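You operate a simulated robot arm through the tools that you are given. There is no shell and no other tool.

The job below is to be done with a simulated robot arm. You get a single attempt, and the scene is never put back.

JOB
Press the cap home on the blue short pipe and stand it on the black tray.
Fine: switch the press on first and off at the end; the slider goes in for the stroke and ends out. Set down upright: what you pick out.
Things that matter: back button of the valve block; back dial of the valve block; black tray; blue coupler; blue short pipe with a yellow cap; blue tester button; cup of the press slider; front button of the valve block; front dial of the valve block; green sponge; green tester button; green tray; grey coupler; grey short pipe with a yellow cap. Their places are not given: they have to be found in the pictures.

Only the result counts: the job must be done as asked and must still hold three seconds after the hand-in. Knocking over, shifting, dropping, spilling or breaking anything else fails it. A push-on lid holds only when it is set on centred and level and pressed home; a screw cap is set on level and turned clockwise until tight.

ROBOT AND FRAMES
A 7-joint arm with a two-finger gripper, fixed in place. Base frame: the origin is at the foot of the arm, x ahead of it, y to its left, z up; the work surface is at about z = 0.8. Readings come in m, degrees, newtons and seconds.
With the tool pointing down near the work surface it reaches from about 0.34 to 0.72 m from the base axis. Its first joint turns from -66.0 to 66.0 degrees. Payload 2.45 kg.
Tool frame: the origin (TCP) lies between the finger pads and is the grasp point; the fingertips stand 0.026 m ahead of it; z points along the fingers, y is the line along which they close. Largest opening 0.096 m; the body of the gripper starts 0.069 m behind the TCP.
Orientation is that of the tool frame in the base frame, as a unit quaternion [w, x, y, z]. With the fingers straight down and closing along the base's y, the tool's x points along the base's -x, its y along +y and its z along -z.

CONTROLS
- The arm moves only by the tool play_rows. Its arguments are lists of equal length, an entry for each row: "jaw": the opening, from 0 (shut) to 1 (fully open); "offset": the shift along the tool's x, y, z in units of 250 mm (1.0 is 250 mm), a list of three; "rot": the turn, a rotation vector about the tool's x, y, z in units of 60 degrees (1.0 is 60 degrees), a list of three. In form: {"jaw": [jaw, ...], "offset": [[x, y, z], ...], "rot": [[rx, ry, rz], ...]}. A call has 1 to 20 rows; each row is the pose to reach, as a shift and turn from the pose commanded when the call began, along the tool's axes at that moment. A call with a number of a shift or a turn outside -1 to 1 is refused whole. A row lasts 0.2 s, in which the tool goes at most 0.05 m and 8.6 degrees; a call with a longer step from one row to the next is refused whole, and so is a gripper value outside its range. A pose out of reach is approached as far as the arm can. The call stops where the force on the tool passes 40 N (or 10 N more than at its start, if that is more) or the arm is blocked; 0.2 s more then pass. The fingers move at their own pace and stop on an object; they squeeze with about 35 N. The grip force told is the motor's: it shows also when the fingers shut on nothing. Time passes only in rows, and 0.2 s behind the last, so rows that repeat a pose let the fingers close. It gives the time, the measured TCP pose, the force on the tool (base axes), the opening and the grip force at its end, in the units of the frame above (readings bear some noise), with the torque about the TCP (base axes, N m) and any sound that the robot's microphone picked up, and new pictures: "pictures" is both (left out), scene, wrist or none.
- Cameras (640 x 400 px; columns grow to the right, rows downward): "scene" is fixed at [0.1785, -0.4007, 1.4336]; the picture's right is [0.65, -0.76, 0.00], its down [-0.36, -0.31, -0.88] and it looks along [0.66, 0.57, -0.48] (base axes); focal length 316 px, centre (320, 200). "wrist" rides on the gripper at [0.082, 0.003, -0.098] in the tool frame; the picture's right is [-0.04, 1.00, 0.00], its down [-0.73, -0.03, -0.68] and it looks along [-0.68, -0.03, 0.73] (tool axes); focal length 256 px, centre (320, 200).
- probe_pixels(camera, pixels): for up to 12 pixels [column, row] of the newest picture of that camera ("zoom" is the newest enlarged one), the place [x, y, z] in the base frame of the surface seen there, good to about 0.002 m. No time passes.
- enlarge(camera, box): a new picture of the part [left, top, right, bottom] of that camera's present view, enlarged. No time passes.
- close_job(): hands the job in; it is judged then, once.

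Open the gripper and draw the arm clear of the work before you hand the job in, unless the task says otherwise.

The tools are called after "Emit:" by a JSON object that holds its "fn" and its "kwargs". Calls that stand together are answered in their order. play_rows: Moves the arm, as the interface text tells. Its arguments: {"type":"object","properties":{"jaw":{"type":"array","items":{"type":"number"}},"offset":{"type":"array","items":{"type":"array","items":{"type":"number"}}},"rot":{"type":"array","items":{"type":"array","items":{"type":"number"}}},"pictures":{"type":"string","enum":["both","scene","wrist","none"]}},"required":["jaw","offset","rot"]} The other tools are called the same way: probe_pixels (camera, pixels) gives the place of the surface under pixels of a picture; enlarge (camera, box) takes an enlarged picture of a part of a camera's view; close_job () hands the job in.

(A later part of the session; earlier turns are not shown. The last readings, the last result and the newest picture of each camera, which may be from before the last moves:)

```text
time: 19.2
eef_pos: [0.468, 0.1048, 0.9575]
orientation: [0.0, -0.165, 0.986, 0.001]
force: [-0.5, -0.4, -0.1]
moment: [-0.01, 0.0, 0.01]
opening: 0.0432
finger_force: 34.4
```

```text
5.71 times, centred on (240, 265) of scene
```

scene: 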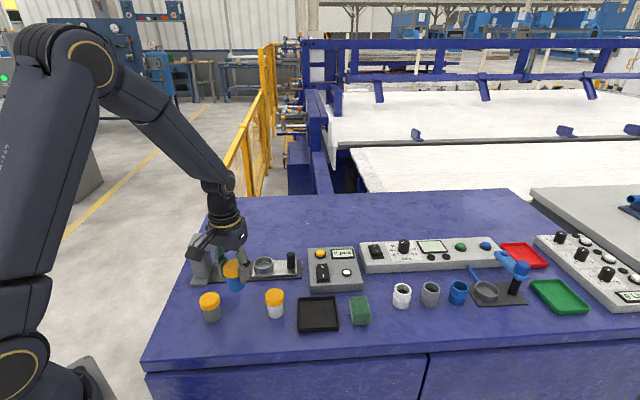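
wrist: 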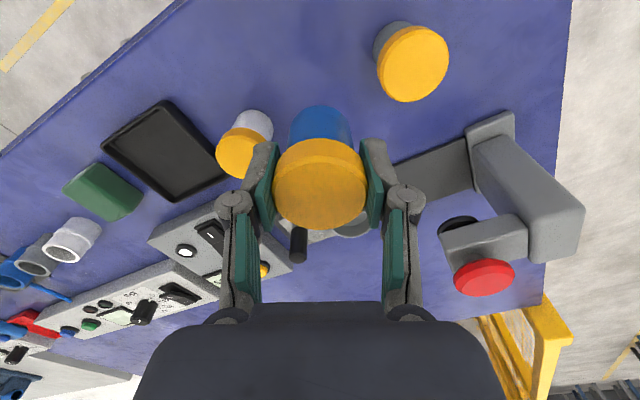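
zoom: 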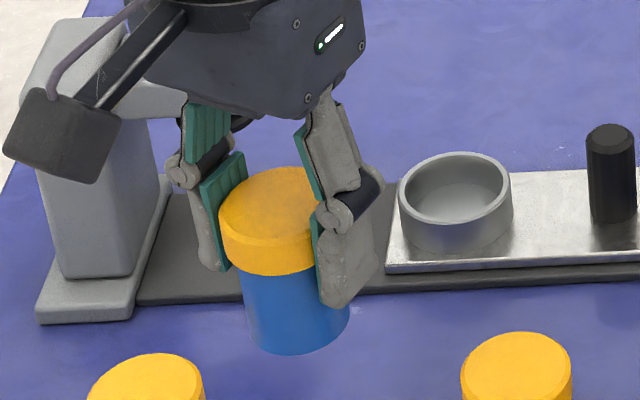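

The cap centre is about (0.465,0.1037), i.e. +3 mm along tool x from the TCP, and the body radius is about 0.0175, leaving 6 mm play in the cup. I carry it over the cup, hovering at TCP z≈0.93, aiming the pipe at (0.6155,0.1915).

Emit:
{"fn": "play_rows", "kwargs": {"jaw": [0.42, 0.42, 0.42, 0.42, 0.42, 0.42, 0.42, 0.42, 0.42, 0.42], "offset": [[-0.05, 0.01, 0], [-0.13, 0.026, 0], [-0.22, 0.044, 0], [-0.31, 0.062, 0], [-0.4, 0.08, 0], [-0.49, 0.098, 0.01], [-0.57, 0.114, 0.03], [-0.64, 0.128, 0.06], [-0.683, 0.136, 0.09], [-0.683, 0.136, 0.11]], "rot": [[0, 0, 0], [0, 0, 0], [0, 0, 0], [0, 0, 0], [0, 0, 0], [0, 0, 0], [0, 0, 0], [0, 0, 0], [0, 0, 0], [0, 0, 0]]}}

Emit:
{"fn": "enlarge", "kwargs": {"camera": "scene", "box": [220, 220, 320, 290]}}

Emit:
{"fn": "enlarge", "kwargs": {"camera": "wrist", "box": [230, 80, 410, 250]}}

```text
time: 21.4
eef_pos: [0.6171, 0.1907, 0.9282]
orientation: [0.0, -0.163, 0.987, 0.0]
force: [-0.9, -0.7, -0.3]
moment: [0.02, -0.01, 0.0]
opening: 0.0435
finger_force: 35.1
```

scene: 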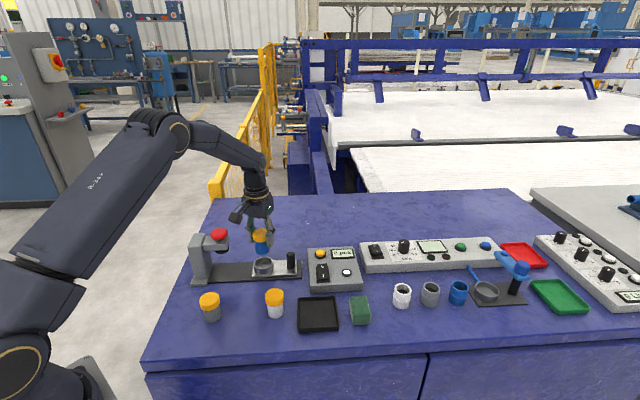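
wrist: 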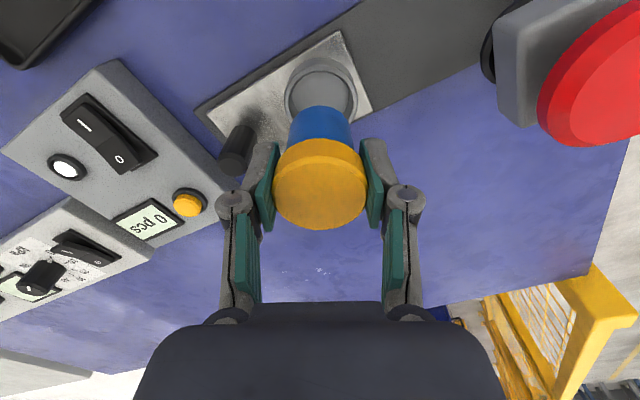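

```text
5.71 times, centred on (270, 255) of scene
```

zoom: 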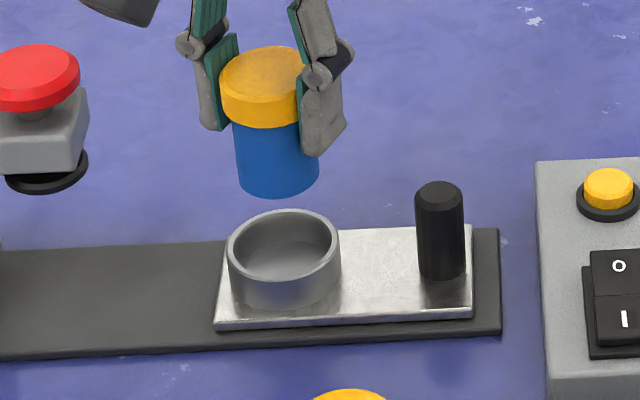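

```text
2.35 times, centred on (320, 165) of wrist
```

zoom: 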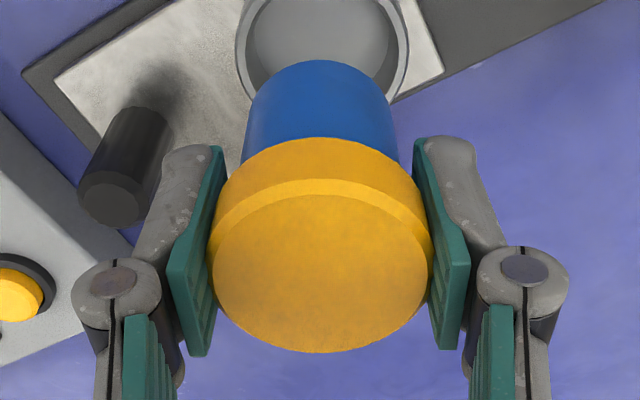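

In the wrist zoom the cup (cols 236–409) and the pipe body (cols 242–398) share the same centre column. I probe cap and rim to check the other direction.

Emit:
{"fn": "probe_pixels", "kwargs": {"camera": "wrist", "pixels": [[320, 158], [320, 228], [277, 190], [363, 190], [320, 112], [300, 115], [340, 115], [287, 95], [354, 95], [320, 61], [290, 75], [352, 75]]}}

Emit:
{"fn": "probe_pixels", "kwargs": {"camera": "scene", "pixels": [[258, 236], [270, 235], [262, 250], [263, 257], [252, 263], [281, 262], [262, 272], [263, 245]]}}

```text
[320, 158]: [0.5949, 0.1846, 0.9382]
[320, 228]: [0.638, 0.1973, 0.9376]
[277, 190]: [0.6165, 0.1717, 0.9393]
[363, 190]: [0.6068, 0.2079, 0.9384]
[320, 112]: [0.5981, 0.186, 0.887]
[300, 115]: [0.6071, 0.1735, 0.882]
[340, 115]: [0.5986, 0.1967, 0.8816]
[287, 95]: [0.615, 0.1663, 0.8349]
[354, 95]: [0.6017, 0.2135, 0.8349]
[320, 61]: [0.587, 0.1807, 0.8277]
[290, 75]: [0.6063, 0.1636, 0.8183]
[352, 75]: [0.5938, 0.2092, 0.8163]
```

```text
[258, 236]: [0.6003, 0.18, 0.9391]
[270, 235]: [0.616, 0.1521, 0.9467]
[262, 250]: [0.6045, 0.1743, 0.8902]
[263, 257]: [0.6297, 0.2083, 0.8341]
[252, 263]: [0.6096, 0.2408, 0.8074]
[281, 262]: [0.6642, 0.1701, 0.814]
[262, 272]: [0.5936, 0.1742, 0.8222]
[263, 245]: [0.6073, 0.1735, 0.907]
```

The pipe centre (0.6165,0.191) and the cup centre (about 0.614,0.191) agree within about 2 mm. I shift 1.5 mm and lower it into the cup, stopping about 2 mm above the floor.

Emit:
{"fn": "play_rows", "kwargs": {"jaw": [0.42, 0.42, 0.42, 0.42, 0.42, 0.42, 0.42, 0.42], "offset": [[0.006, 0.002, 0.04], [0.006, 0.002, 0.09], [0.006, 0.002, 0.13], [0.006, 0.002, 0.16], [0.006, 0.002, 0.185], [0.006, 0.002, 0.205], [0.006, 0.002, 0.22], [0.006, 0.002, 0.226]], "rot": [[0, 0, 0], [0, 0, 0], [0, 0, 0], [0, 0, 0], [0, 0, 0], [0, 0, 0], [0, 0, 0], [0, 0, 0]]}}

Emit:
{"fn": "enlarge", "kwargs": {"camera": "scene", "box": [220, 220, 320, 290]}}

Emit:
{"fn": "enlarge", "kwargs": {"camera": "wrist", "box": [230, 80, 410, 250]}}

```text
time: 23.2
eef_pos: [0.6165, 0.1924, 0.8721]
orientation: [0.0, -0.163, 0.987, 0.0]
force: [0.0, 0.0, -0.5]
moment: [0.02, 0.01, -0.04]
opening: 0.0432
finger_force: 35.5
```

scene: 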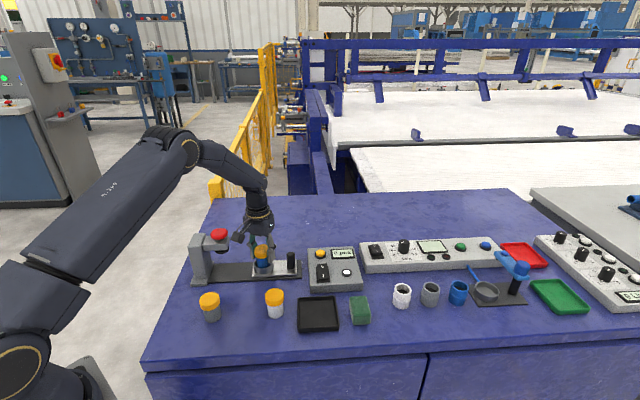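
wrist: 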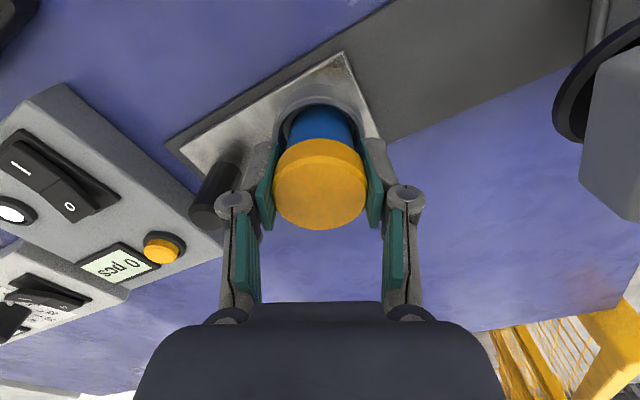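

```text
5.71 times, centred on (270, 255) of scene
```

zoom: 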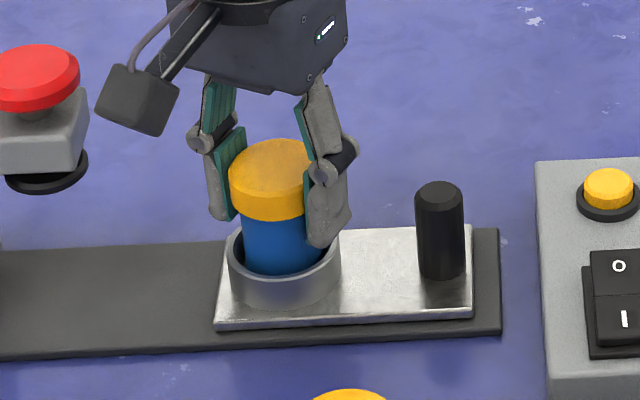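

```text
2.35 times, centred on (320, 165) of wrist
```

zoom: 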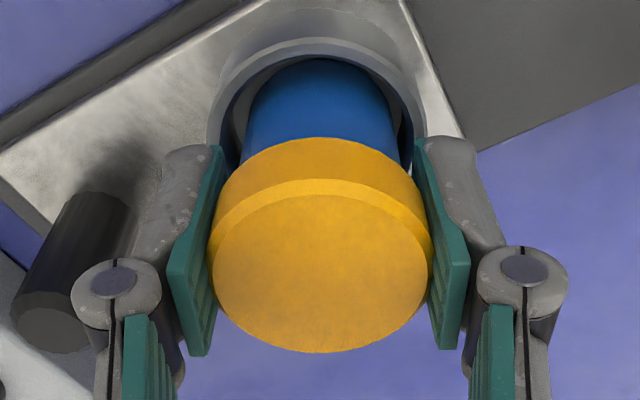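

The pipe is inside the cup, centred. I lower in 1 mm steps and watch the vertical force.

Emit:
{"fn": "play_rows", "kwargs": {"jaw": [0.42, 0.42, 0.42], "offset": [[0, 0, 0.003], [0, 0, 0.006], [0, 0, 0.006]], "rot": [[0, 0, 0], [0, 0, 0], [0, 0, 0]], "pictures": "none"}}

```text
time: 24.0
eef_pos: [0.6162, 0.1918, 0.8712]
orientation: [0.0, -0.164, 0.987, 0.0]
force: [0.6, -0.1, 0.3]
moment: [0.01, 0.0, 0.03]
opening: 0.0433
finger_force: 34.8
```

No contact force yet (0.3 N) at z≈0.871; I go another 1 mm.

Emit:
{"fn": "play_rows", "kwargs": {"jaw": [0.42, 0.42, 0.42], "offset": [[0, 0, 0.002], [0, 0, 0.004], [0, 0, 0.004]], "rot": [[0, 0, 0], [0, 0, 0], [0, 0, 0]], "pictures": "none"}}

```text
time: 24.8
eef_pos: [0.6157, 0.192, 0.8702]
orientation: [0.0, -0.163, 0.987, 0.0]
force: [0.2, 0.0, 0.3]
moment: [-0.01, -0.03, 0.0]
opening: 0.0434
finger_force: 34.6
```

Still free at z≈0.870; another small step.

Emit:
{"fn": "play_rows", "kwargs": {"jaw": [0.42, 0.42, 0.42], "offset": [[0, 0, 0.002], [0, 0, 0.004], [0, 0, 0.004]], "rot": [[0, 0, 0], [0, 0, 0], [0, 0, 0]], "pictures": "none"}}

```text
time: 25.6
eef_pos: [0.6159, 0.192, 0.8691]
orientation: [0.0, -0.163, 0.987, 0.0]
force: [0.7, -0.7, 2.2]
moment: [-0.04, 0.04, 0.01]
opening: 0.0432
finger_force: 35.0
```

The vertical force rose to 2.2 N, so the pipe stands on the cup floor. I open to about 0.062 m and then rise straight up.

Emit:
{"fn": "play_rows", "kwargs": {"jaw": [0.5, 0.56, 0.62, 0.66, 0.66, 0.66, 0.66, 0.66, 0.66, 0.66], "offset": [[0, 0, 0], [0, 0, 0], [0, 0, 0], [0, 0, 0], [0, 0, -0.04], [0, 0, -0.1], [0, 0, -0.2], [0, 0, -0.3], [0, 0, -0.4], [0, 0, -0.5]], "rot": [[0, 0, 0], [0, 0, 0], [0, 0, 0], [0, 0, 0], [0, 0, 0], [0, 0, 0], [0, 0, 0], [0, 0, 0], [0, 0, 0], [0, 0, 0]]}}

Emit:
{"fn": "enlarge", "kwargs": {"camera": "scene", "box": [220, 220, 320, 290]}}

Emit:
{"fn": "enlarge", "kwargs": {"camera": "wrist", "box": [200, 40, 480, 220]}}

```text
time: 27.8
eef_pos: [0.6154, 0.1914, 0.9934]
orientation: [0.001, -0.163, 0.987, 0.0]
force: [-0.3, 0.2, -0.4]
moment: [0.0, 0.01, 0.02]
opening: 0.0634
finger_force: 0.1
```

scene: 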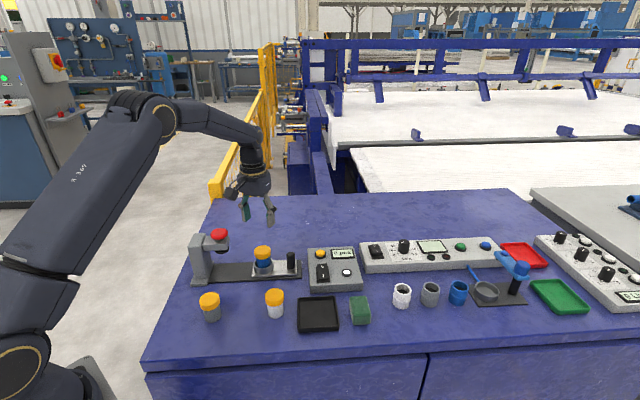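
wrist: 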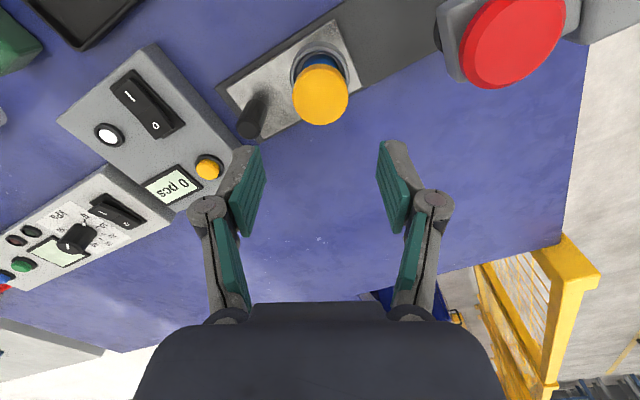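

```text
5.71 times, centred on (270, 255) of scene
```

zoom: 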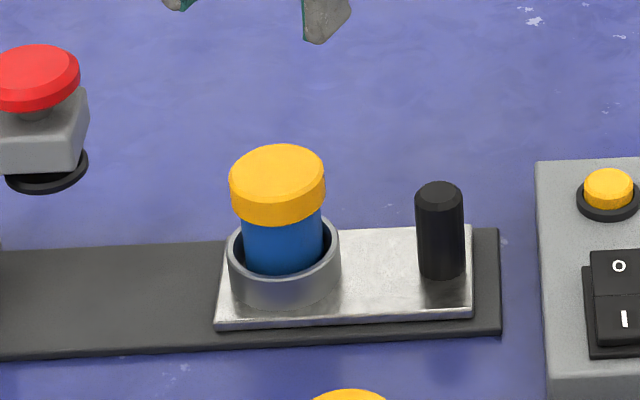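

```text
2.22 times, centred on (340, 130) of wrist
```

zoom: 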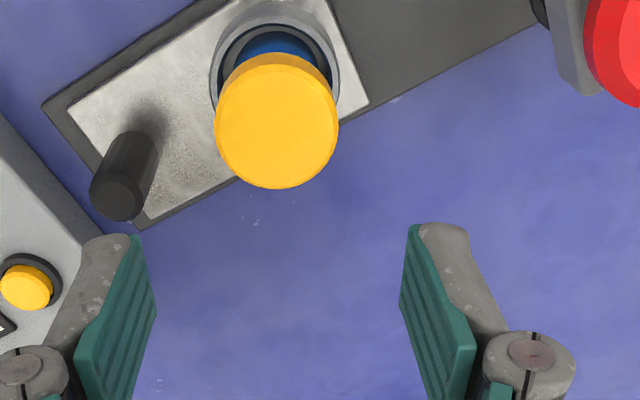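

The pipe with its cap stands upright in the cup. I probe the knob top and sides now for gripping it.

Emit:
{"fn": "probe_pixels", "kwargs": {"camera": "zoom", "pixels": [[118, 200], [96, 198], [140, 204], [120, 180], [116, 214], [140, 150], [125, 165], [160, 120], [70, 105], [365, 103], [276, 125], [276, 60]]}}

Emit:
{"fn": "probe_pixels", "kwargs": {"camera": "scene", "pixels": [[290, 254], [287, 258], [294, 258], [290, 262], [287, 266], [294, 266], [263, 250], [263, 258]]}}

```text
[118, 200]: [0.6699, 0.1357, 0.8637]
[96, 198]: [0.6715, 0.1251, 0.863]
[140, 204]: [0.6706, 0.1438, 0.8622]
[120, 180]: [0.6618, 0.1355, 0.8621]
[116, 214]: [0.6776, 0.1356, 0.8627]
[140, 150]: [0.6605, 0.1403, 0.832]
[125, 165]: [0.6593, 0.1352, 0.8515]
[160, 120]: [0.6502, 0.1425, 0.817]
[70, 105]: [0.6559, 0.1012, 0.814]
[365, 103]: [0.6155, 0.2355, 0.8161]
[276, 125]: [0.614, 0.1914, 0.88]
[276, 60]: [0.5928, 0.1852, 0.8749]
```

```text
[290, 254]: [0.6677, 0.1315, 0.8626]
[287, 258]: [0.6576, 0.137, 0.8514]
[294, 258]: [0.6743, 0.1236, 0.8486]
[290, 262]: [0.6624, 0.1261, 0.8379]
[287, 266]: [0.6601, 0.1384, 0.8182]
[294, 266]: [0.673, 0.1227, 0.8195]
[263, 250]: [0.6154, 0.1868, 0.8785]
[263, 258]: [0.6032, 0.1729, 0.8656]
```

The knob's centre is about (0.670,0.135), radius ≈0.01, top z≈0.863; the slider direction from cup to knob is about (0.71,-0.70). I move over the knob at height and turn the tool a further -60°, so that hand and camera stay off the press head later.

Emit:
{"fn": "play_rows", "kwargs": {"jaw": [0.6, 0.6, 0.6, 0.6, 0.6, 0.6, 0.6, 0.6, 0.6], "offset": [[-0.015, -0.032, 0], [-0.03, -0.064, 0], [-0.045, -0.096, 0], [-0.06, -0.128, 0], [-0.075, -0.16, 0], [-0.09, -0.192, 0], [-0.105, -0.224, 0], [-0.12, -0.256, 0], [-0.134, -0.284, 0]], "rot": [[0, 0, -0.11], [0, 0, -0.22], [0, 0, -0.33], [0, 0, -0.44], [0, 0, -0.55], [0, 0, -0.66], [0, 0, -0.77], [0, 0, -0.88], [0, 0, -1.0]]}}

```text
time: 29.8
eef_pos: [0.6696, 0.1357, 0.9937]
orientation: [0.0, -0.636, 0.772, 0.0]
force: [0.7, -0.2, 0.6]
moment: [0.0, 0.01, 0.03]
opening: 0.0573
finger_force: 0.1
```

scene: 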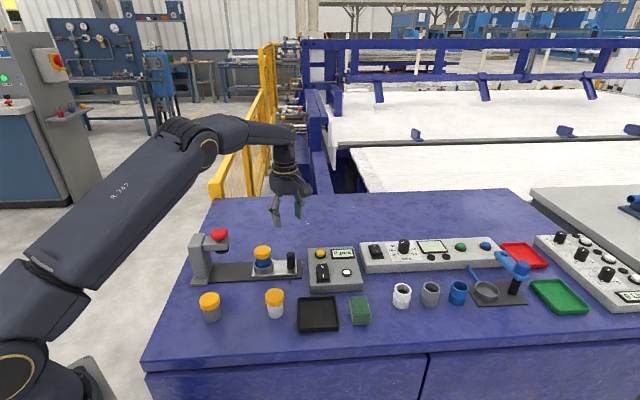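
wrist: 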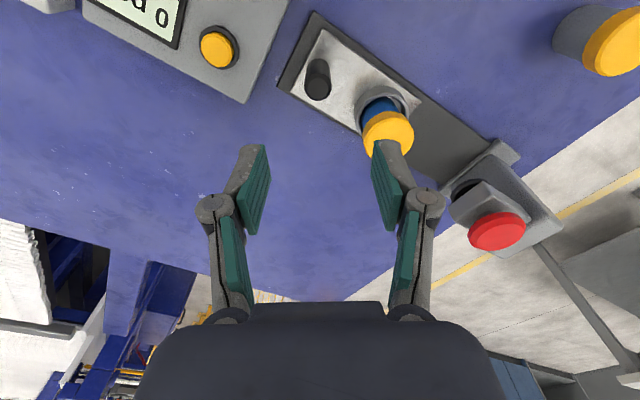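

Yaw -79° was reached without trouble. I turn 28° further in place (to about -107°).

Emit:
{"fn": "play_rows", "kwargs": {"jaw": [0.6, 0.6, 0.6, 0.6, 0.6], "offset": [[0, 0, 0], [0, 0, 0], [0, 0, 0], [0, 0, 0], [0, 0, 0]], "rot": [[0, 0, -0.12], [0, 0, -0.24], [0, 0, -0.36], [0, 0, -0.467], [0, 0, -0.467]]}}

Emit:
{"fn": "enlarge", "kwargs": {"camera": "wrist", "box": [220, 40, 500, 240]}}

```text
time: 31.0
eef_pos: [0.67, 0.1349, 0.9937]
orientation: [0.001, 0.803, -0.595, 0.0]
force: [1.3, 0.3, 0.3]
moment: [0.0, -0.03, -0.03]
opening: 0.0574
finger_force: 0.0
```

scene: 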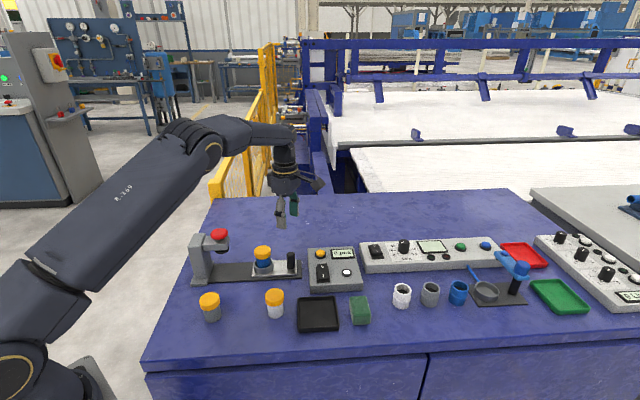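
wrist: 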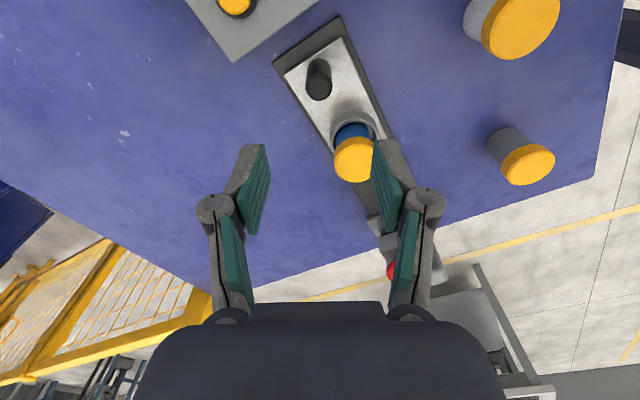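

```text
2.00 times, centred on (360, 140) of wrist
```

zoom: 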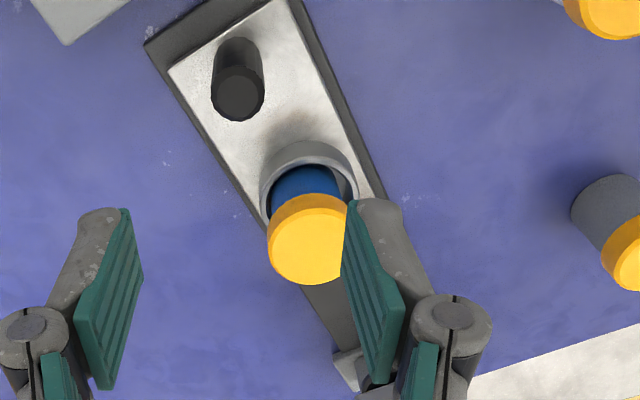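

Tool at yaw -107° above the knob (measured (0.670,0.135)). I descend with the jaws 0.057 m apart around the knob to TCP z≈0.858.

Emit:
{"fn": "play_rows", "kwargs": {"jaw": [0.6, 0.6, 0.6, 0.6, 0.6, 0.6, 0.6], "offset": [[0, 0, 0.1], [0, 0, 0.2], [0, 0, 0.3], [0, 0, 0.39], [0, 0, 0.46], [0, 0, 0.51], [0, 0, 0.543]], "rot": [[0, 0, 0], [0, 0, 0], [0, 0, 0], [0, 0, 0], [0, 0, 0], [0, 0, 0], [0, 0, 0]]}}

Emit:
{"fn": "enlarge", "kwargs": {"camera": "wrist", "box": [200, 80, 480, 260]}}

Emit:
{"fn": "enlarge", "kwargs": {"camera": "scene", "box": [220, 210, 330, 290]}}

```text
time: 32.6
eef_pos: [0.6702, 0.135, 0.8578]
orientation: [0.0, 0.802, -0.597, 0.001]
force: [0.2, -0.4, 0.1]
moment: [0.02, -0.05, -0.03]
opening: 0.0579
finger_force: 0.0
```

scene: 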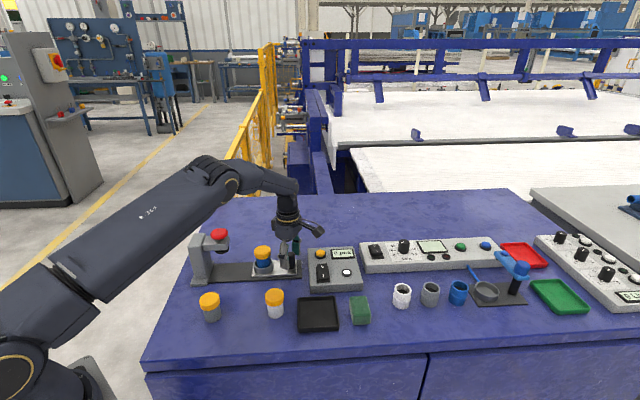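
wrist: 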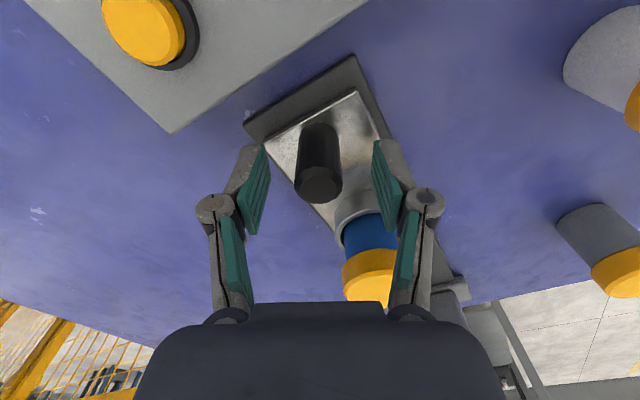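

```text
2.22 times, centred on (340, 170) of wrist
```

zoom: 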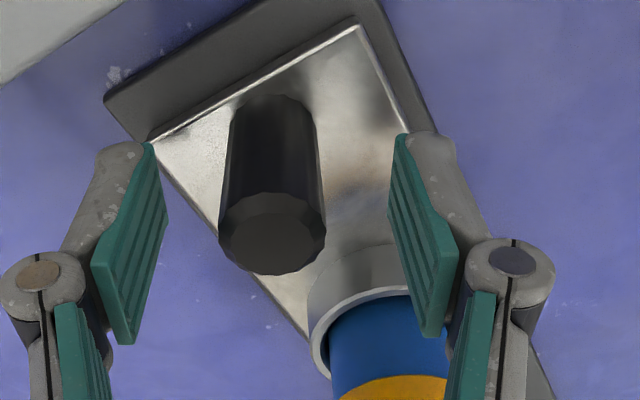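

```text
5.00 times, centred on (275, 250) of scene
```

zoom: 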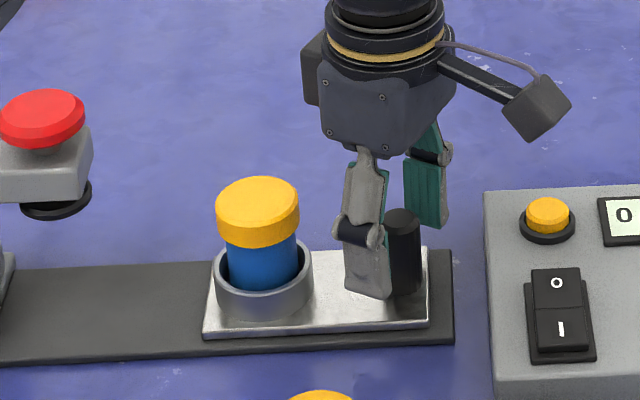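

The knob sits centred between the pads and the near finger is clear of the cup. I close on the knob.

Emit:
{"fn": "play_rows", "kwargs": {"jaw": [0.45, 0.35, 0.25, 0.15, 0.1, 0.1], "offset": [[0, 0, 0], [0, 0, 0], [0, 0, 0], [0, 0, 0], [0, 0, 0], [0, 0, 0]], "rot": [[0, 0, 0], [0, 0, 0], [0, 0, 0], [0, 0, 0], [0, 0, 0], [0, 0, 0]], "pictures": "wrist"}}

```text
time: 34.0
eef_pos: [0.6695, 0.1351, 0.8582]
orientation: [-0.001, 0.803, -0.596, 0.0]
force: [6.4, 4.8, -3.4]
moment: [-0.13, -0.24, -0.1]
opening: 0.0234
finger_force: 45.1
```

wrist: 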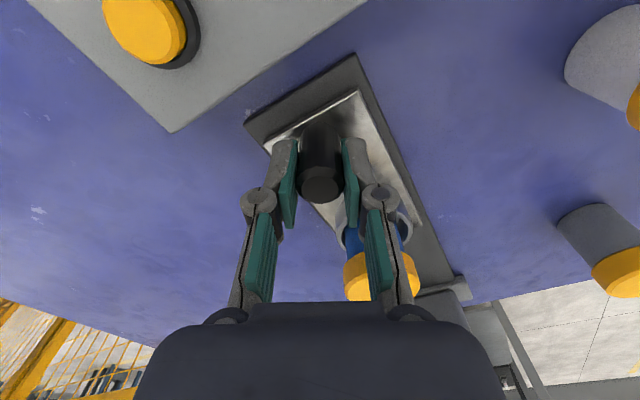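

The knob is held (opening 0.0234). I push the slider 2 cm towards the press, slowly, and check the side force.

Emit:
{"fn": "play_rows", "kwargs": {"jaw": [0.1, 0.1, 0.1, 0.1, 0.1, 0.1], "offset": [[-0.007, 0.0038, 0], [-0.018, 0.0095, 0], [-0.035, 0.019, 0], [-0.053, 0.0286, 0], [-0.0703, 0.0381, 0], [-0.0703, 0.0381, 0]], "rot": [[0, 0, 0], [0, 0, 0], [0, 0, 0], [0, 0, 0], [0, 0, 0], [0, 0, 0]], "pictures": "scene"}}

Emit:
{"fn": "enlarge", "kwargs": {"camera": "scene", "box": [200, 210, 310, 290]}}

```text
time: 35.4
eef_pos: [0.6578, 0.1484, 0.8584]
orientation: [0.0, 0.803, -0.596, 0.0]
force: [5.0, 5.6, -3.7]
moment: [0.13, -0.12, -0.08]
opening: 0.0232
finger_force: 45.0
```

scene: 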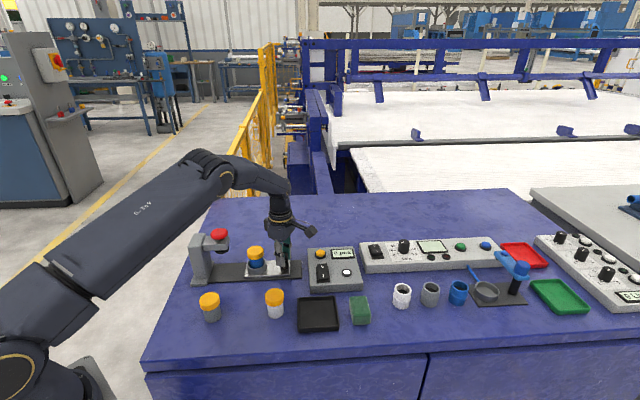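

```text
5.00 times, centred on (255, 250) of scene
```

zoom: 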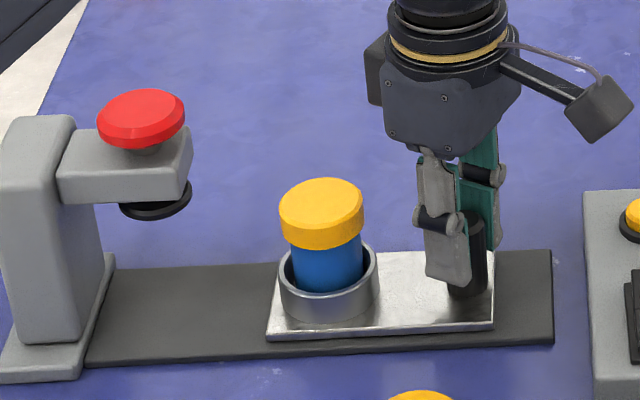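

The slider glides with the knob and the pipe stays upright; the side force stays at about 7 N. I push another 5 cm.

Emit:
{"fn": "play_rows", "kwargs": {"jaw": [0.1, 0.1, 0.1, 0.1, 0.1, 0.1, 0.1, 0.1, 0.1, 0.1], "offset": [[-0.008, 0.0045, 0], [-0.022, 0.012, 0], [-0.042, 0.0228, 0], [-0.064, 0.0347, 0], [-0.087, 0.0471, 0], [-0.11, 0.0596, 0], [-0.133, 0.072, 0], [-0.155, 0.084, 0], [-0.17, 0.0921, 0], [-0.1758, 0.0952, 0]], "rot": [[0, 0, 0], [0, 0, 0], [0, 0, 0], [0, 0, 0], [0, 0, 0], [0, 0, 0], [0, 0, 0], [0, 0, 0], [0, 0, 0], [0, 0, 0]], "pictures": "both"}}

Emit:
{"fn": "enlarge", "kwargs": {"camera": "scene", "box": [190, 210, 300, 290]}}

```text
time: 37.6
eef_pos: [0.6208, 0.1848, 0.8583]
orientation: [0.0, 0.802, -0.597, -0.001]
force: [10.5, 10.2, -15.3]
moment: [1.05, -0.01, -0.1]
opening: 0.0232
finger_force: 44.9
```

scene: 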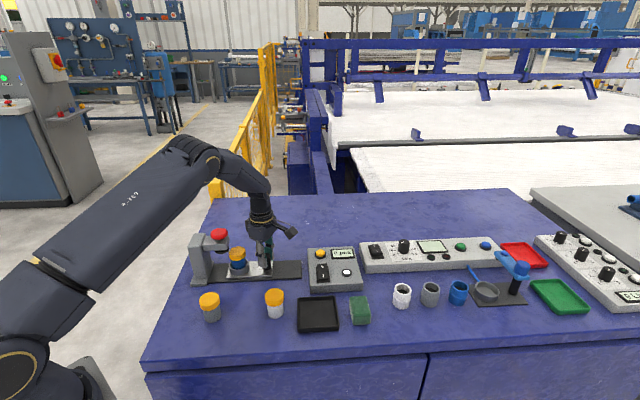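
wrist: 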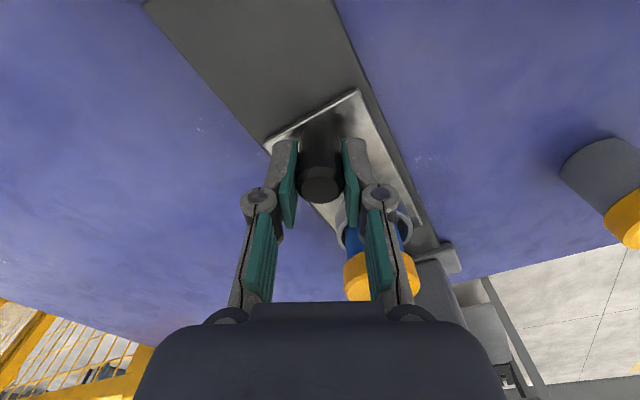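

```text
5.00 times, centred on (245, 250) of scene
```

zoom: 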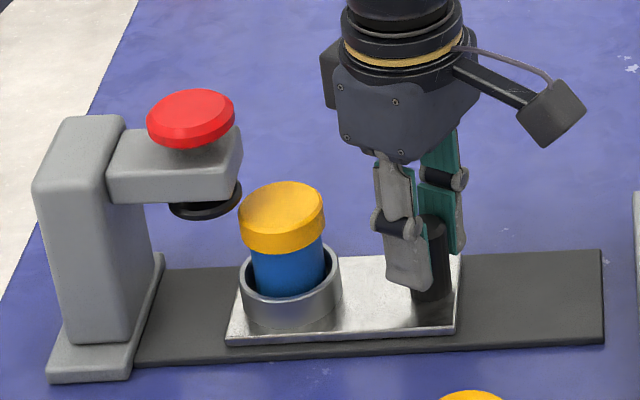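

The side force has grown to about 15 N (and -15 N vertical), so my line is slightly off the rail. I release the knob a little to let the strain relax and look at where it sits between the fingers.

Emit:
{"fn": "play_rows", "kwargs": {"jaw": [0.3, 0.4, 0.45, 0.45], "offset": [[0, 0, 0], [0, 0, 0], [0, 0, 0], [0, 0, 0]], "rot": [[0, 0, 0], [0, 0, 0], [0, 0, 0], [0, 0, 0]], "pictures": "wrist"}}

Emit:
{"fn": "enlarge", "kwargs": {"camera": "wrist", "box": [230, 100, 430, 240]}}

```text
time: 38.6
eef_pos: [0.6209, 0.1853, 0.8575]
orientation: [0.001, 0.803, -0.596, 0.0]
force: [0.0, -0.3, 0.7]
moment: [-0.02, -0.02, 0.0]
opening: 0.0433
finger_force: 0.1
```

wrist: 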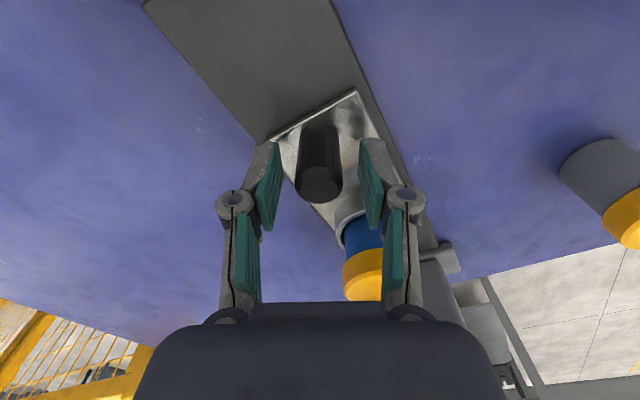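

```text
2.86 times, centred on (330, 170) of wrist
```

zoom: 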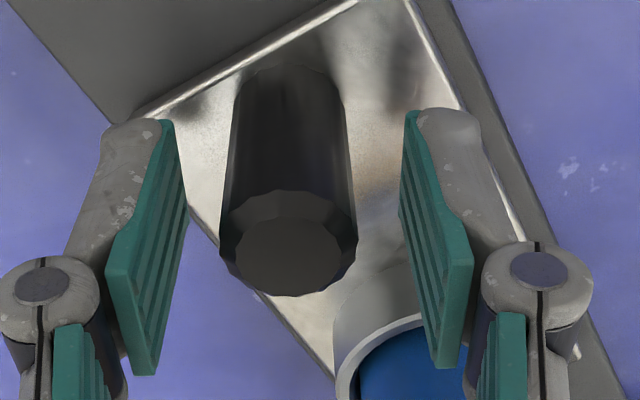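

The knob stands about 1 mm towards the left finger. I probe its top to fix the true slider direction.

Emit:
{"fn": "probe_pixels", "kwargs": {"camera": "zoom", "pixels": [[290, 258], [240, 250], [345, 255], [290, 290], [290, 222], [262, 270], [320, 240], [480, 60], [540, 200], [120, 110], [20, 20], [620, 390]]}}

Emit:
{"fn": "probe_pixels", "kwargs": {"camera": "scene", "pixels": [[236, 251], [237, 256], [231, 250], [243, 250], [237, 264]]}}

```text
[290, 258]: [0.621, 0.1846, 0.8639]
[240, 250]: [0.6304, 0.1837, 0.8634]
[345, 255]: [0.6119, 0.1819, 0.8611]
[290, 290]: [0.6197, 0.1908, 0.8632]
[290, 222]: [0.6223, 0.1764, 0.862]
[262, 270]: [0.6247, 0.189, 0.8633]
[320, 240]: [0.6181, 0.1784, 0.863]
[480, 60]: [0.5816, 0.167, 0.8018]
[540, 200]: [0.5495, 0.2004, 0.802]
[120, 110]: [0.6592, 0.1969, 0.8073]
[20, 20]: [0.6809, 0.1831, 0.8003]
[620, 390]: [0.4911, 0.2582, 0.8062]
```

```text
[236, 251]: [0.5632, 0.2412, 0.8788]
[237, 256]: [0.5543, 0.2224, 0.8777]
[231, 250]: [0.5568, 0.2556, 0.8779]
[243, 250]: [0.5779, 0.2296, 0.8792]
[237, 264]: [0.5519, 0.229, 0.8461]
```

The knob moved exactly along (-0.707,0.707) and is now at (0.621,0.184); the cup still needs about 4 cm to reach the ram axis near (0.535,0.267). I grip again and push 3 cm further.

Emit:
{"fn": "play_rows", "kwargs": {"jaw": [0.3, 0.2, 0.1, 0.1, 0.1, 0.1, 0.1, 0.1, 0.1, 0.1, 0.1, 0.1], "offset": [[0.002, -0.002, 0], [0.002, -0.002, 0], [0.002, -0.002, 0], [0.002, -0.002, 0], [-0.006, 0.003, 0], [-0.018, 0.009, 0], [-0.035, 0.018, 0], [-0.053, 0.0275, 0], [-0.071, 0.037, 0], [-0.088, 0.0465, 0], [-0.1, 0.053, 0], [-0.1057, 0.0568, 0]], "rot": [[0, 0, 0], [0, 0, 0], [0, 0, 0], [0, 0, 0], [0, 0, 0], [0, 0, 0], [0, 0, 0], [0, 0, 0], [0, 0, 0], [0, 0, 0], [0, 0, 0], [0, 0, 0]], "pictures": "both"}}

Emit:
{"fn": "enlarge", "kwargs": {"camera": "scene", "box": [180, 210, 290, 290]}}

```text
time: 41.2
eef_pos: [0.5996, 0.2049, 0.8579]
orientation: [0.0, 0.803, -0.596, 0.0]
force: [-1.7, -1.8, 8.0]
moment: [-0.6, -0.07, -0.14]
opening: 0.0234
finger_force: 44.8
```

scene: 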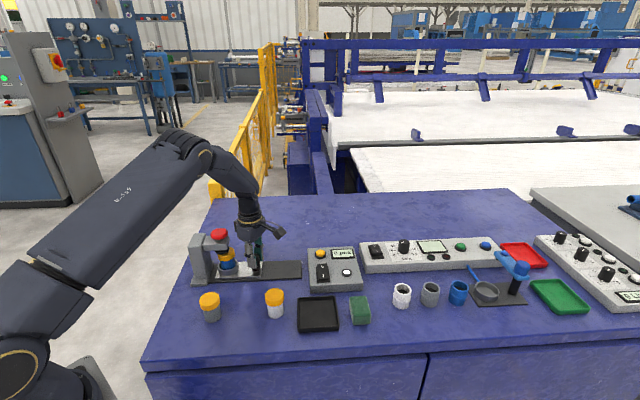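
wrist: 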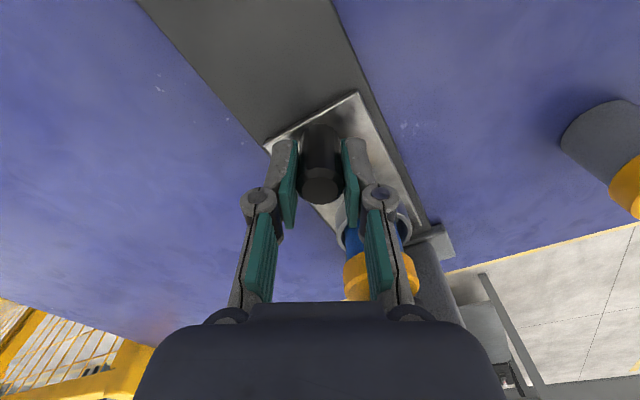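

```text
5.00 times, centred on (235, 250) of scene
```

zoom: 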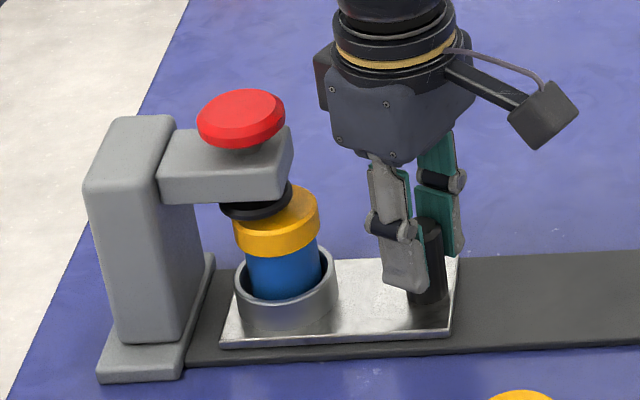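

The cap slides in under the ram without touching. About 1 cm remains; I push on in small steps.

Emit:
{"fn": "play_rows", "kwargs": {"jaw": [0.1, 0.1, 0.1, 0.1, 0.1, 0.1], "offset": [[-0.006, 0.003, 0], [-0.014, 0.0075, 0], [-0.021, 0.0113, 0], [-0.028, 0.015, 0], [-0.032, 0.0171, 0], [-0.032, 0.0171, 0]], "rot": [[0, 0, 0], [0, 0, 0], [0, 0, 0], [0, 0, 0], [0, 0, 0], [0, 0, 0]], "pictures": "both"}}

Emit:
{"fn": "enlarge", "kwargs": {"camera": "scene", "box": [180, 210, 290, 290]}}

```text
time: 42.6
eef_pos: [0.5942, 0.212, 0.8593]
orientation: [0.0, 0.802, -0.598, 0.0]
force: [7.0, -0.8, -0.1]
moment: [1.08, 0.05, -0.25]
opening: 0.0234
finger_force: 45.3
```

scene: 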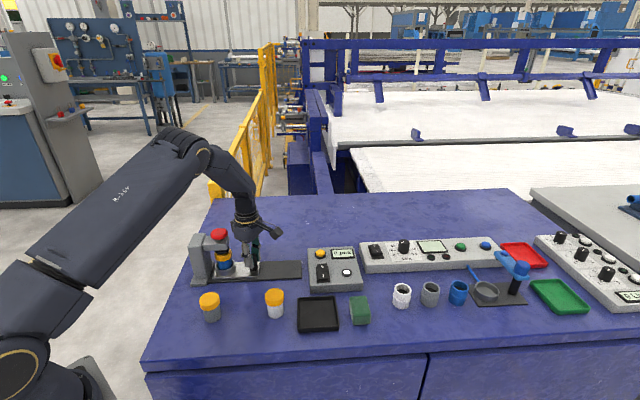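
wrist: 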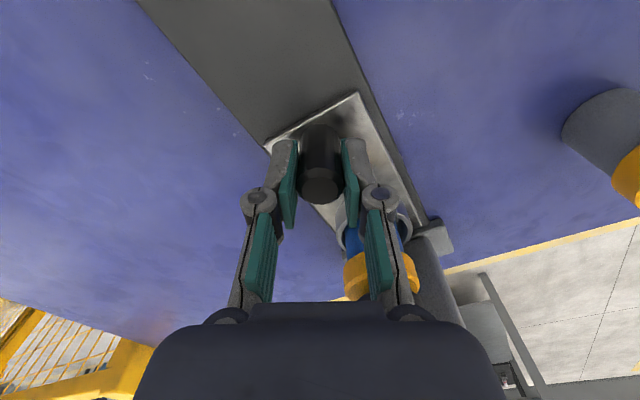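

```text
5.00 times, centred on (235, 250) of scene
```

zoom: 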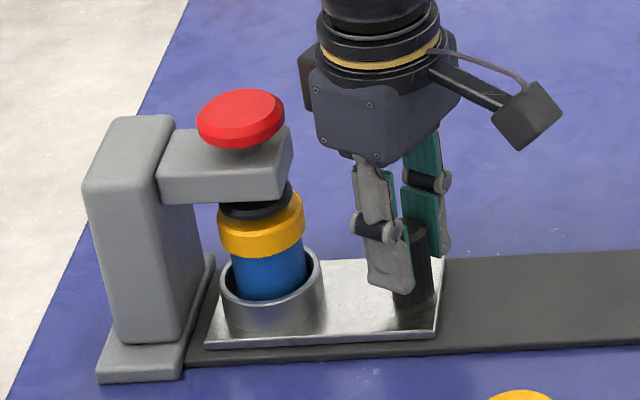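

The cap is now right under the ram (expected cap centre ≈(0.538,0.268) against ram ≈(0.535,0.267)) with about 5 N resistance. I nudge 3 mm further to feel for the end stop.

Emit:
{"fn": "play_rows", "kwargs": {"jaw": [0.1, 0.1, 0.1, 0.1, 0.1], "offset": [[-0.0035, 0.0019, 0], [-0.007, 0.0038, 0], [-0.0105, 0.0057, 0], [-0.014, 0.0076, 0], [-0.014, 0.0076, 0]], "rot": [[0, 0, 0], [0, 0, 0], [0, 0, 0], [0, 0, 0], [0, 0, 0]], "pictures": "scene"}}

Emit:
{"fn": "enlarge", "kwargs": {"camera": "scene", "box": [190, 225, 270, 285]}}

```text
time: 43.8
eef_pos: [0.5934, 0.2117, 0.8591]
orientation: [0.0, 0.802, -0.598, 0.004]
force: [32.7, -15.4, -7.1]
moment: [0.43, -0.56, -0.19]
opening: 0.0232
finger_force: 44.5
```

scene: 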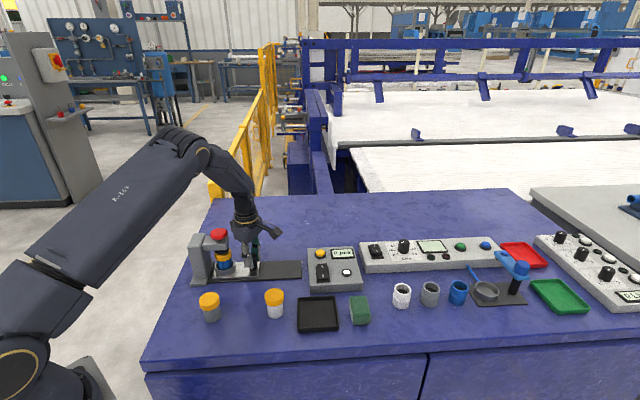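

```text
6.67 times, centred on (230, 255) of scene
```

zoom: 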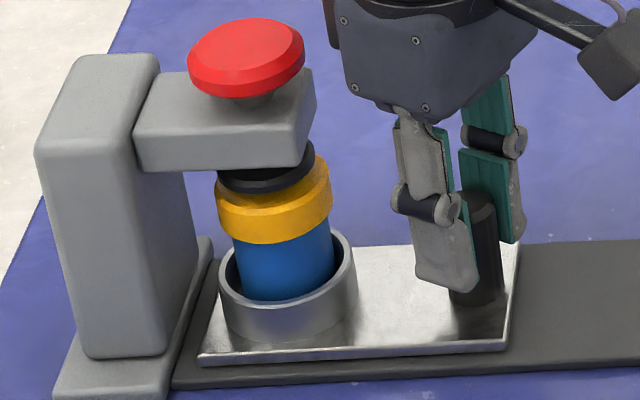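

The force jumped to about 34 N along the rail with no movement: the slider is at its inner stop, the pipe right under the ram. I open the fingers and rise straight up off the knob.

Emit:
{"fn": "play_rows", "kwargs": {"jaw": [0.3, 0.4, 0.5, 0.5, 0.5, 0.5, 0.5, 0.5, 0.5, 0.5], "offset": [[0.007, -0.0038, 0], [0.014, -0.0076, 0], [0.014, -0.0076, 0], [0.014, -0.0076, 0], [0.014, -0.0076, -0.05], [0.014, -0.0076, -0.15], [0.014, -0.0076, -0.28], [0.014, -0.0076, -0.42], [0.014, -0.0076, -0.56], [0.014, -0.0076, -0.7]], "rot": [[0, 0, 0], [0, 0, 0], [0, 0, 0], [0, 0, 0], [0, 0, 0], [0, 0, 0], [0, 0, 0], [0, 0, 0], [0, 0, 0], [0, 0, 0]], "pictures": "both"}}

Emit:
{"fn": "enlarge", "kwargs": {"camera": "scene", "box": [190, 225, 310, 290]}}

Emit:
{"fn": "enlarge", "kwargs": {"camera": "scene", "box": [300, 240, 370, 295]}}

```text
time: 46.0
eef_pos: [0.594, 0.2127, 1.0336]
orientation: [0.0, 0.803, -0.596, 0.0]
force: [-0.4, 0.3, 0.3]
moment: [0.01, 0.0, 0.0]
opening: 0.0479
finger_force: 0.1
```

scene: 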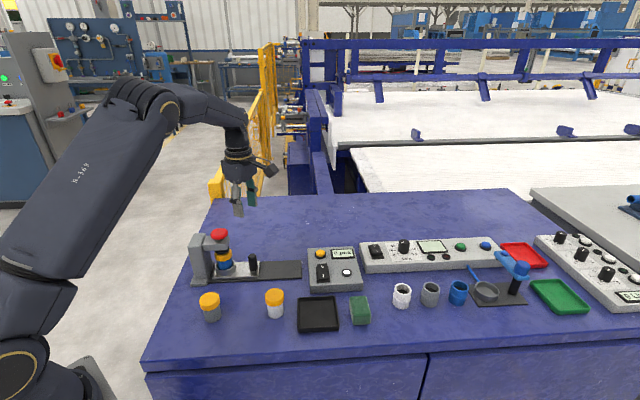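
wrist: 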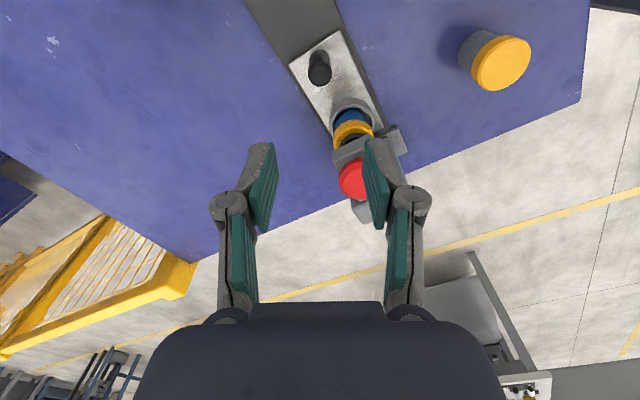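

```text
5.33 times, centred on (250, 258) of scene
```

zoom: 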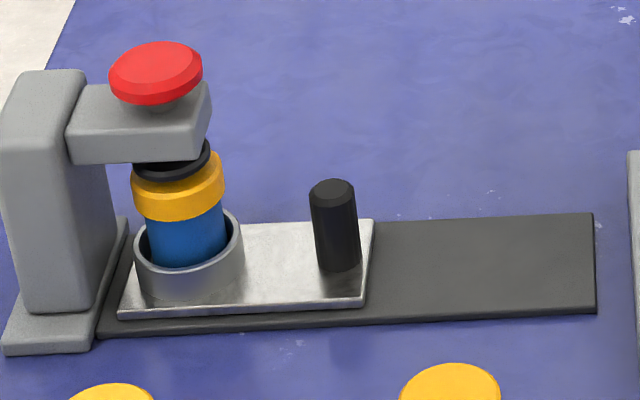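

```text
7.27 times, centred on (335, 268) of scene
```

zoom: 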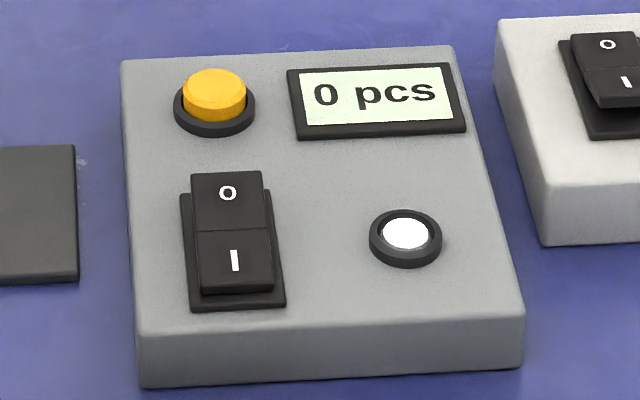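

Pipe in place, slider in, display still "0 pcs". I probe the red palm button on the press head (scene 219,233) to push it next.

Emit:
{"fn": "probe_pixels", "kwargs": {"camera": "zoom", "pixels": [[320, 200]]}}

Emit:
{"fn": "probe_pixels", "kwargs": {"camera": "scene", "pixels": [[219, 233], [212, 233], [226, 232], [219, 230], [219, 237], [219, 239], [225, 242], [210, 243], [229, 245], [222, 250], [222, 256], [226, 255]]}}

Emit:
{"fn": "probe_pixels", "kwargs": {"camera": "wrist", "pixels": [[350, 175], [343, 178], [358, 182], [352, 165], [352, 192], [352, 128], [320, 70]]}}

```text
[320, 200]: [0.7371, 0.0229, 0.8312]
```

```text
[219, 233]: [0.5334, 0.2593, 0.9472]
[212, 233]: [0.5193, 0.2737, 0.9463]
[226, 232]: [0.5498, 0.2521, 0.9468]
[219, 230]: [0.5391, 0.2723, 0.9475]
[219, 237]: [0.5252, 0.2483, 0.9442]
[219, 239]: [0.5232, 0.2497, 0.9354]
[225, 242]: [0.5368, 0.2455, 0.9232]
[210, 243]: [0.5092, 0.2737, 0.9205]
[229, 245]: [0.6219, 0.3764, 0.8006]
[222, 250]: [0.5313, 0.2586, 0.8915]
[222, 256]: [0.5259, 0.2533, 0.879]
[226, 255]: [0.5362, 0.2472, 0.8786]
```

```text
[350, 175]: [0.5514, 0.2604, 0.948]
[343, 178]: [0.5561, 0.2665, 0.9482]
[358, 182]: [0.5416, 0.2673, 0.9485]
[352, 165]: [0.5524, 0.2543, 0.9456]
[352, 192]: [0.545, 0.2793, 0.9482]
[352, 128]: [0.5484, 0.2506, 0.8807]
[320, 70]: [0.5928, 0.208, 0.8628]
```

The red button's centre is about (0.538,0.266), top z≈0.948. I close the fingers and move over it, fingertips about 2.5 cm above.

Emit:
{"fn": "play_rows", "kwargs": {"jaw": [0, 0, 0, 0, 0, 0, 0, 0], "offset": [[-0.05, 0.028, 0], [-0.11, 0.06, 0], [-0.17, 0.096, 0], [-0.23, 0.13, 0], [-0.269, 0.153, 0.03], [-0.269, 0.153, 0.08], [-0.269, 0.153, 0.134], [-0.269, 0.153, 0.134]], "rot": [[0, 0, 0], [0, 0, 0], [0, 0, 0], [0, 0, 0], [0, 0, 0], [0, 0, 0], [0, 0, 0], [0, 0, 0]], "pictures": "both"}}

Emit:
{"fn": "enlarge", "kwargs": {"camera": "scene", "box": [180, 190, 280, 280]}}

```text
time: 47.8
eef_pos: [0.5372, 0.2674, 0.9998]
orientation: [0.0, 0.803, -0.596, 0.0]
force: [1.1, 0.4, -0.7]
moment: [-0.03, 0.01, 0.0]
opening: 0.0
finger_force: 28.7
```

scene: 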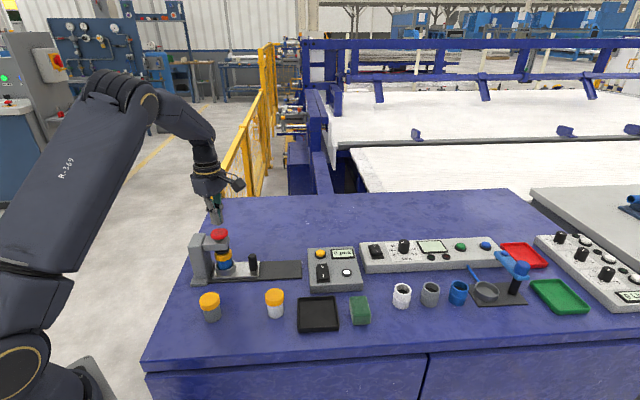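
wrist: 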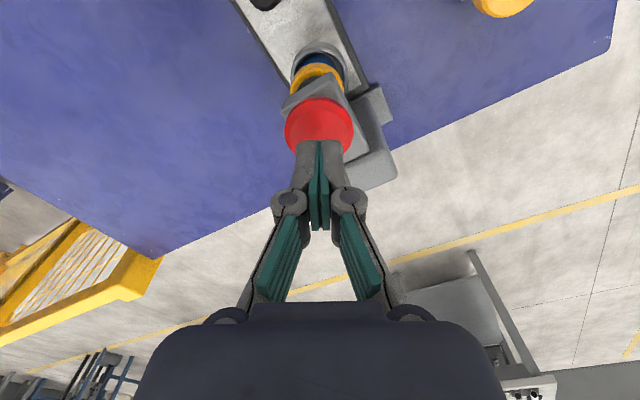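

```text
4.44 times, centred on (230, 235) of scene
```

zoom: 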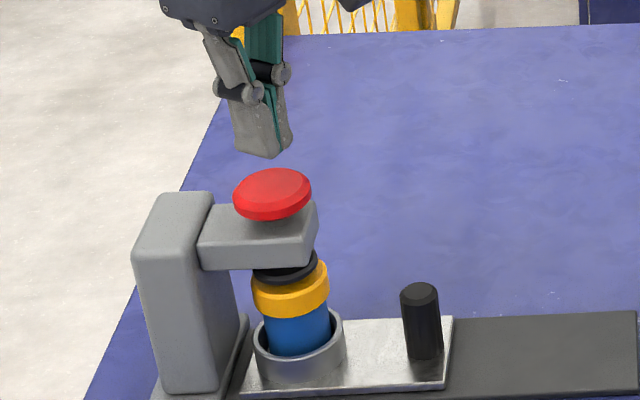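

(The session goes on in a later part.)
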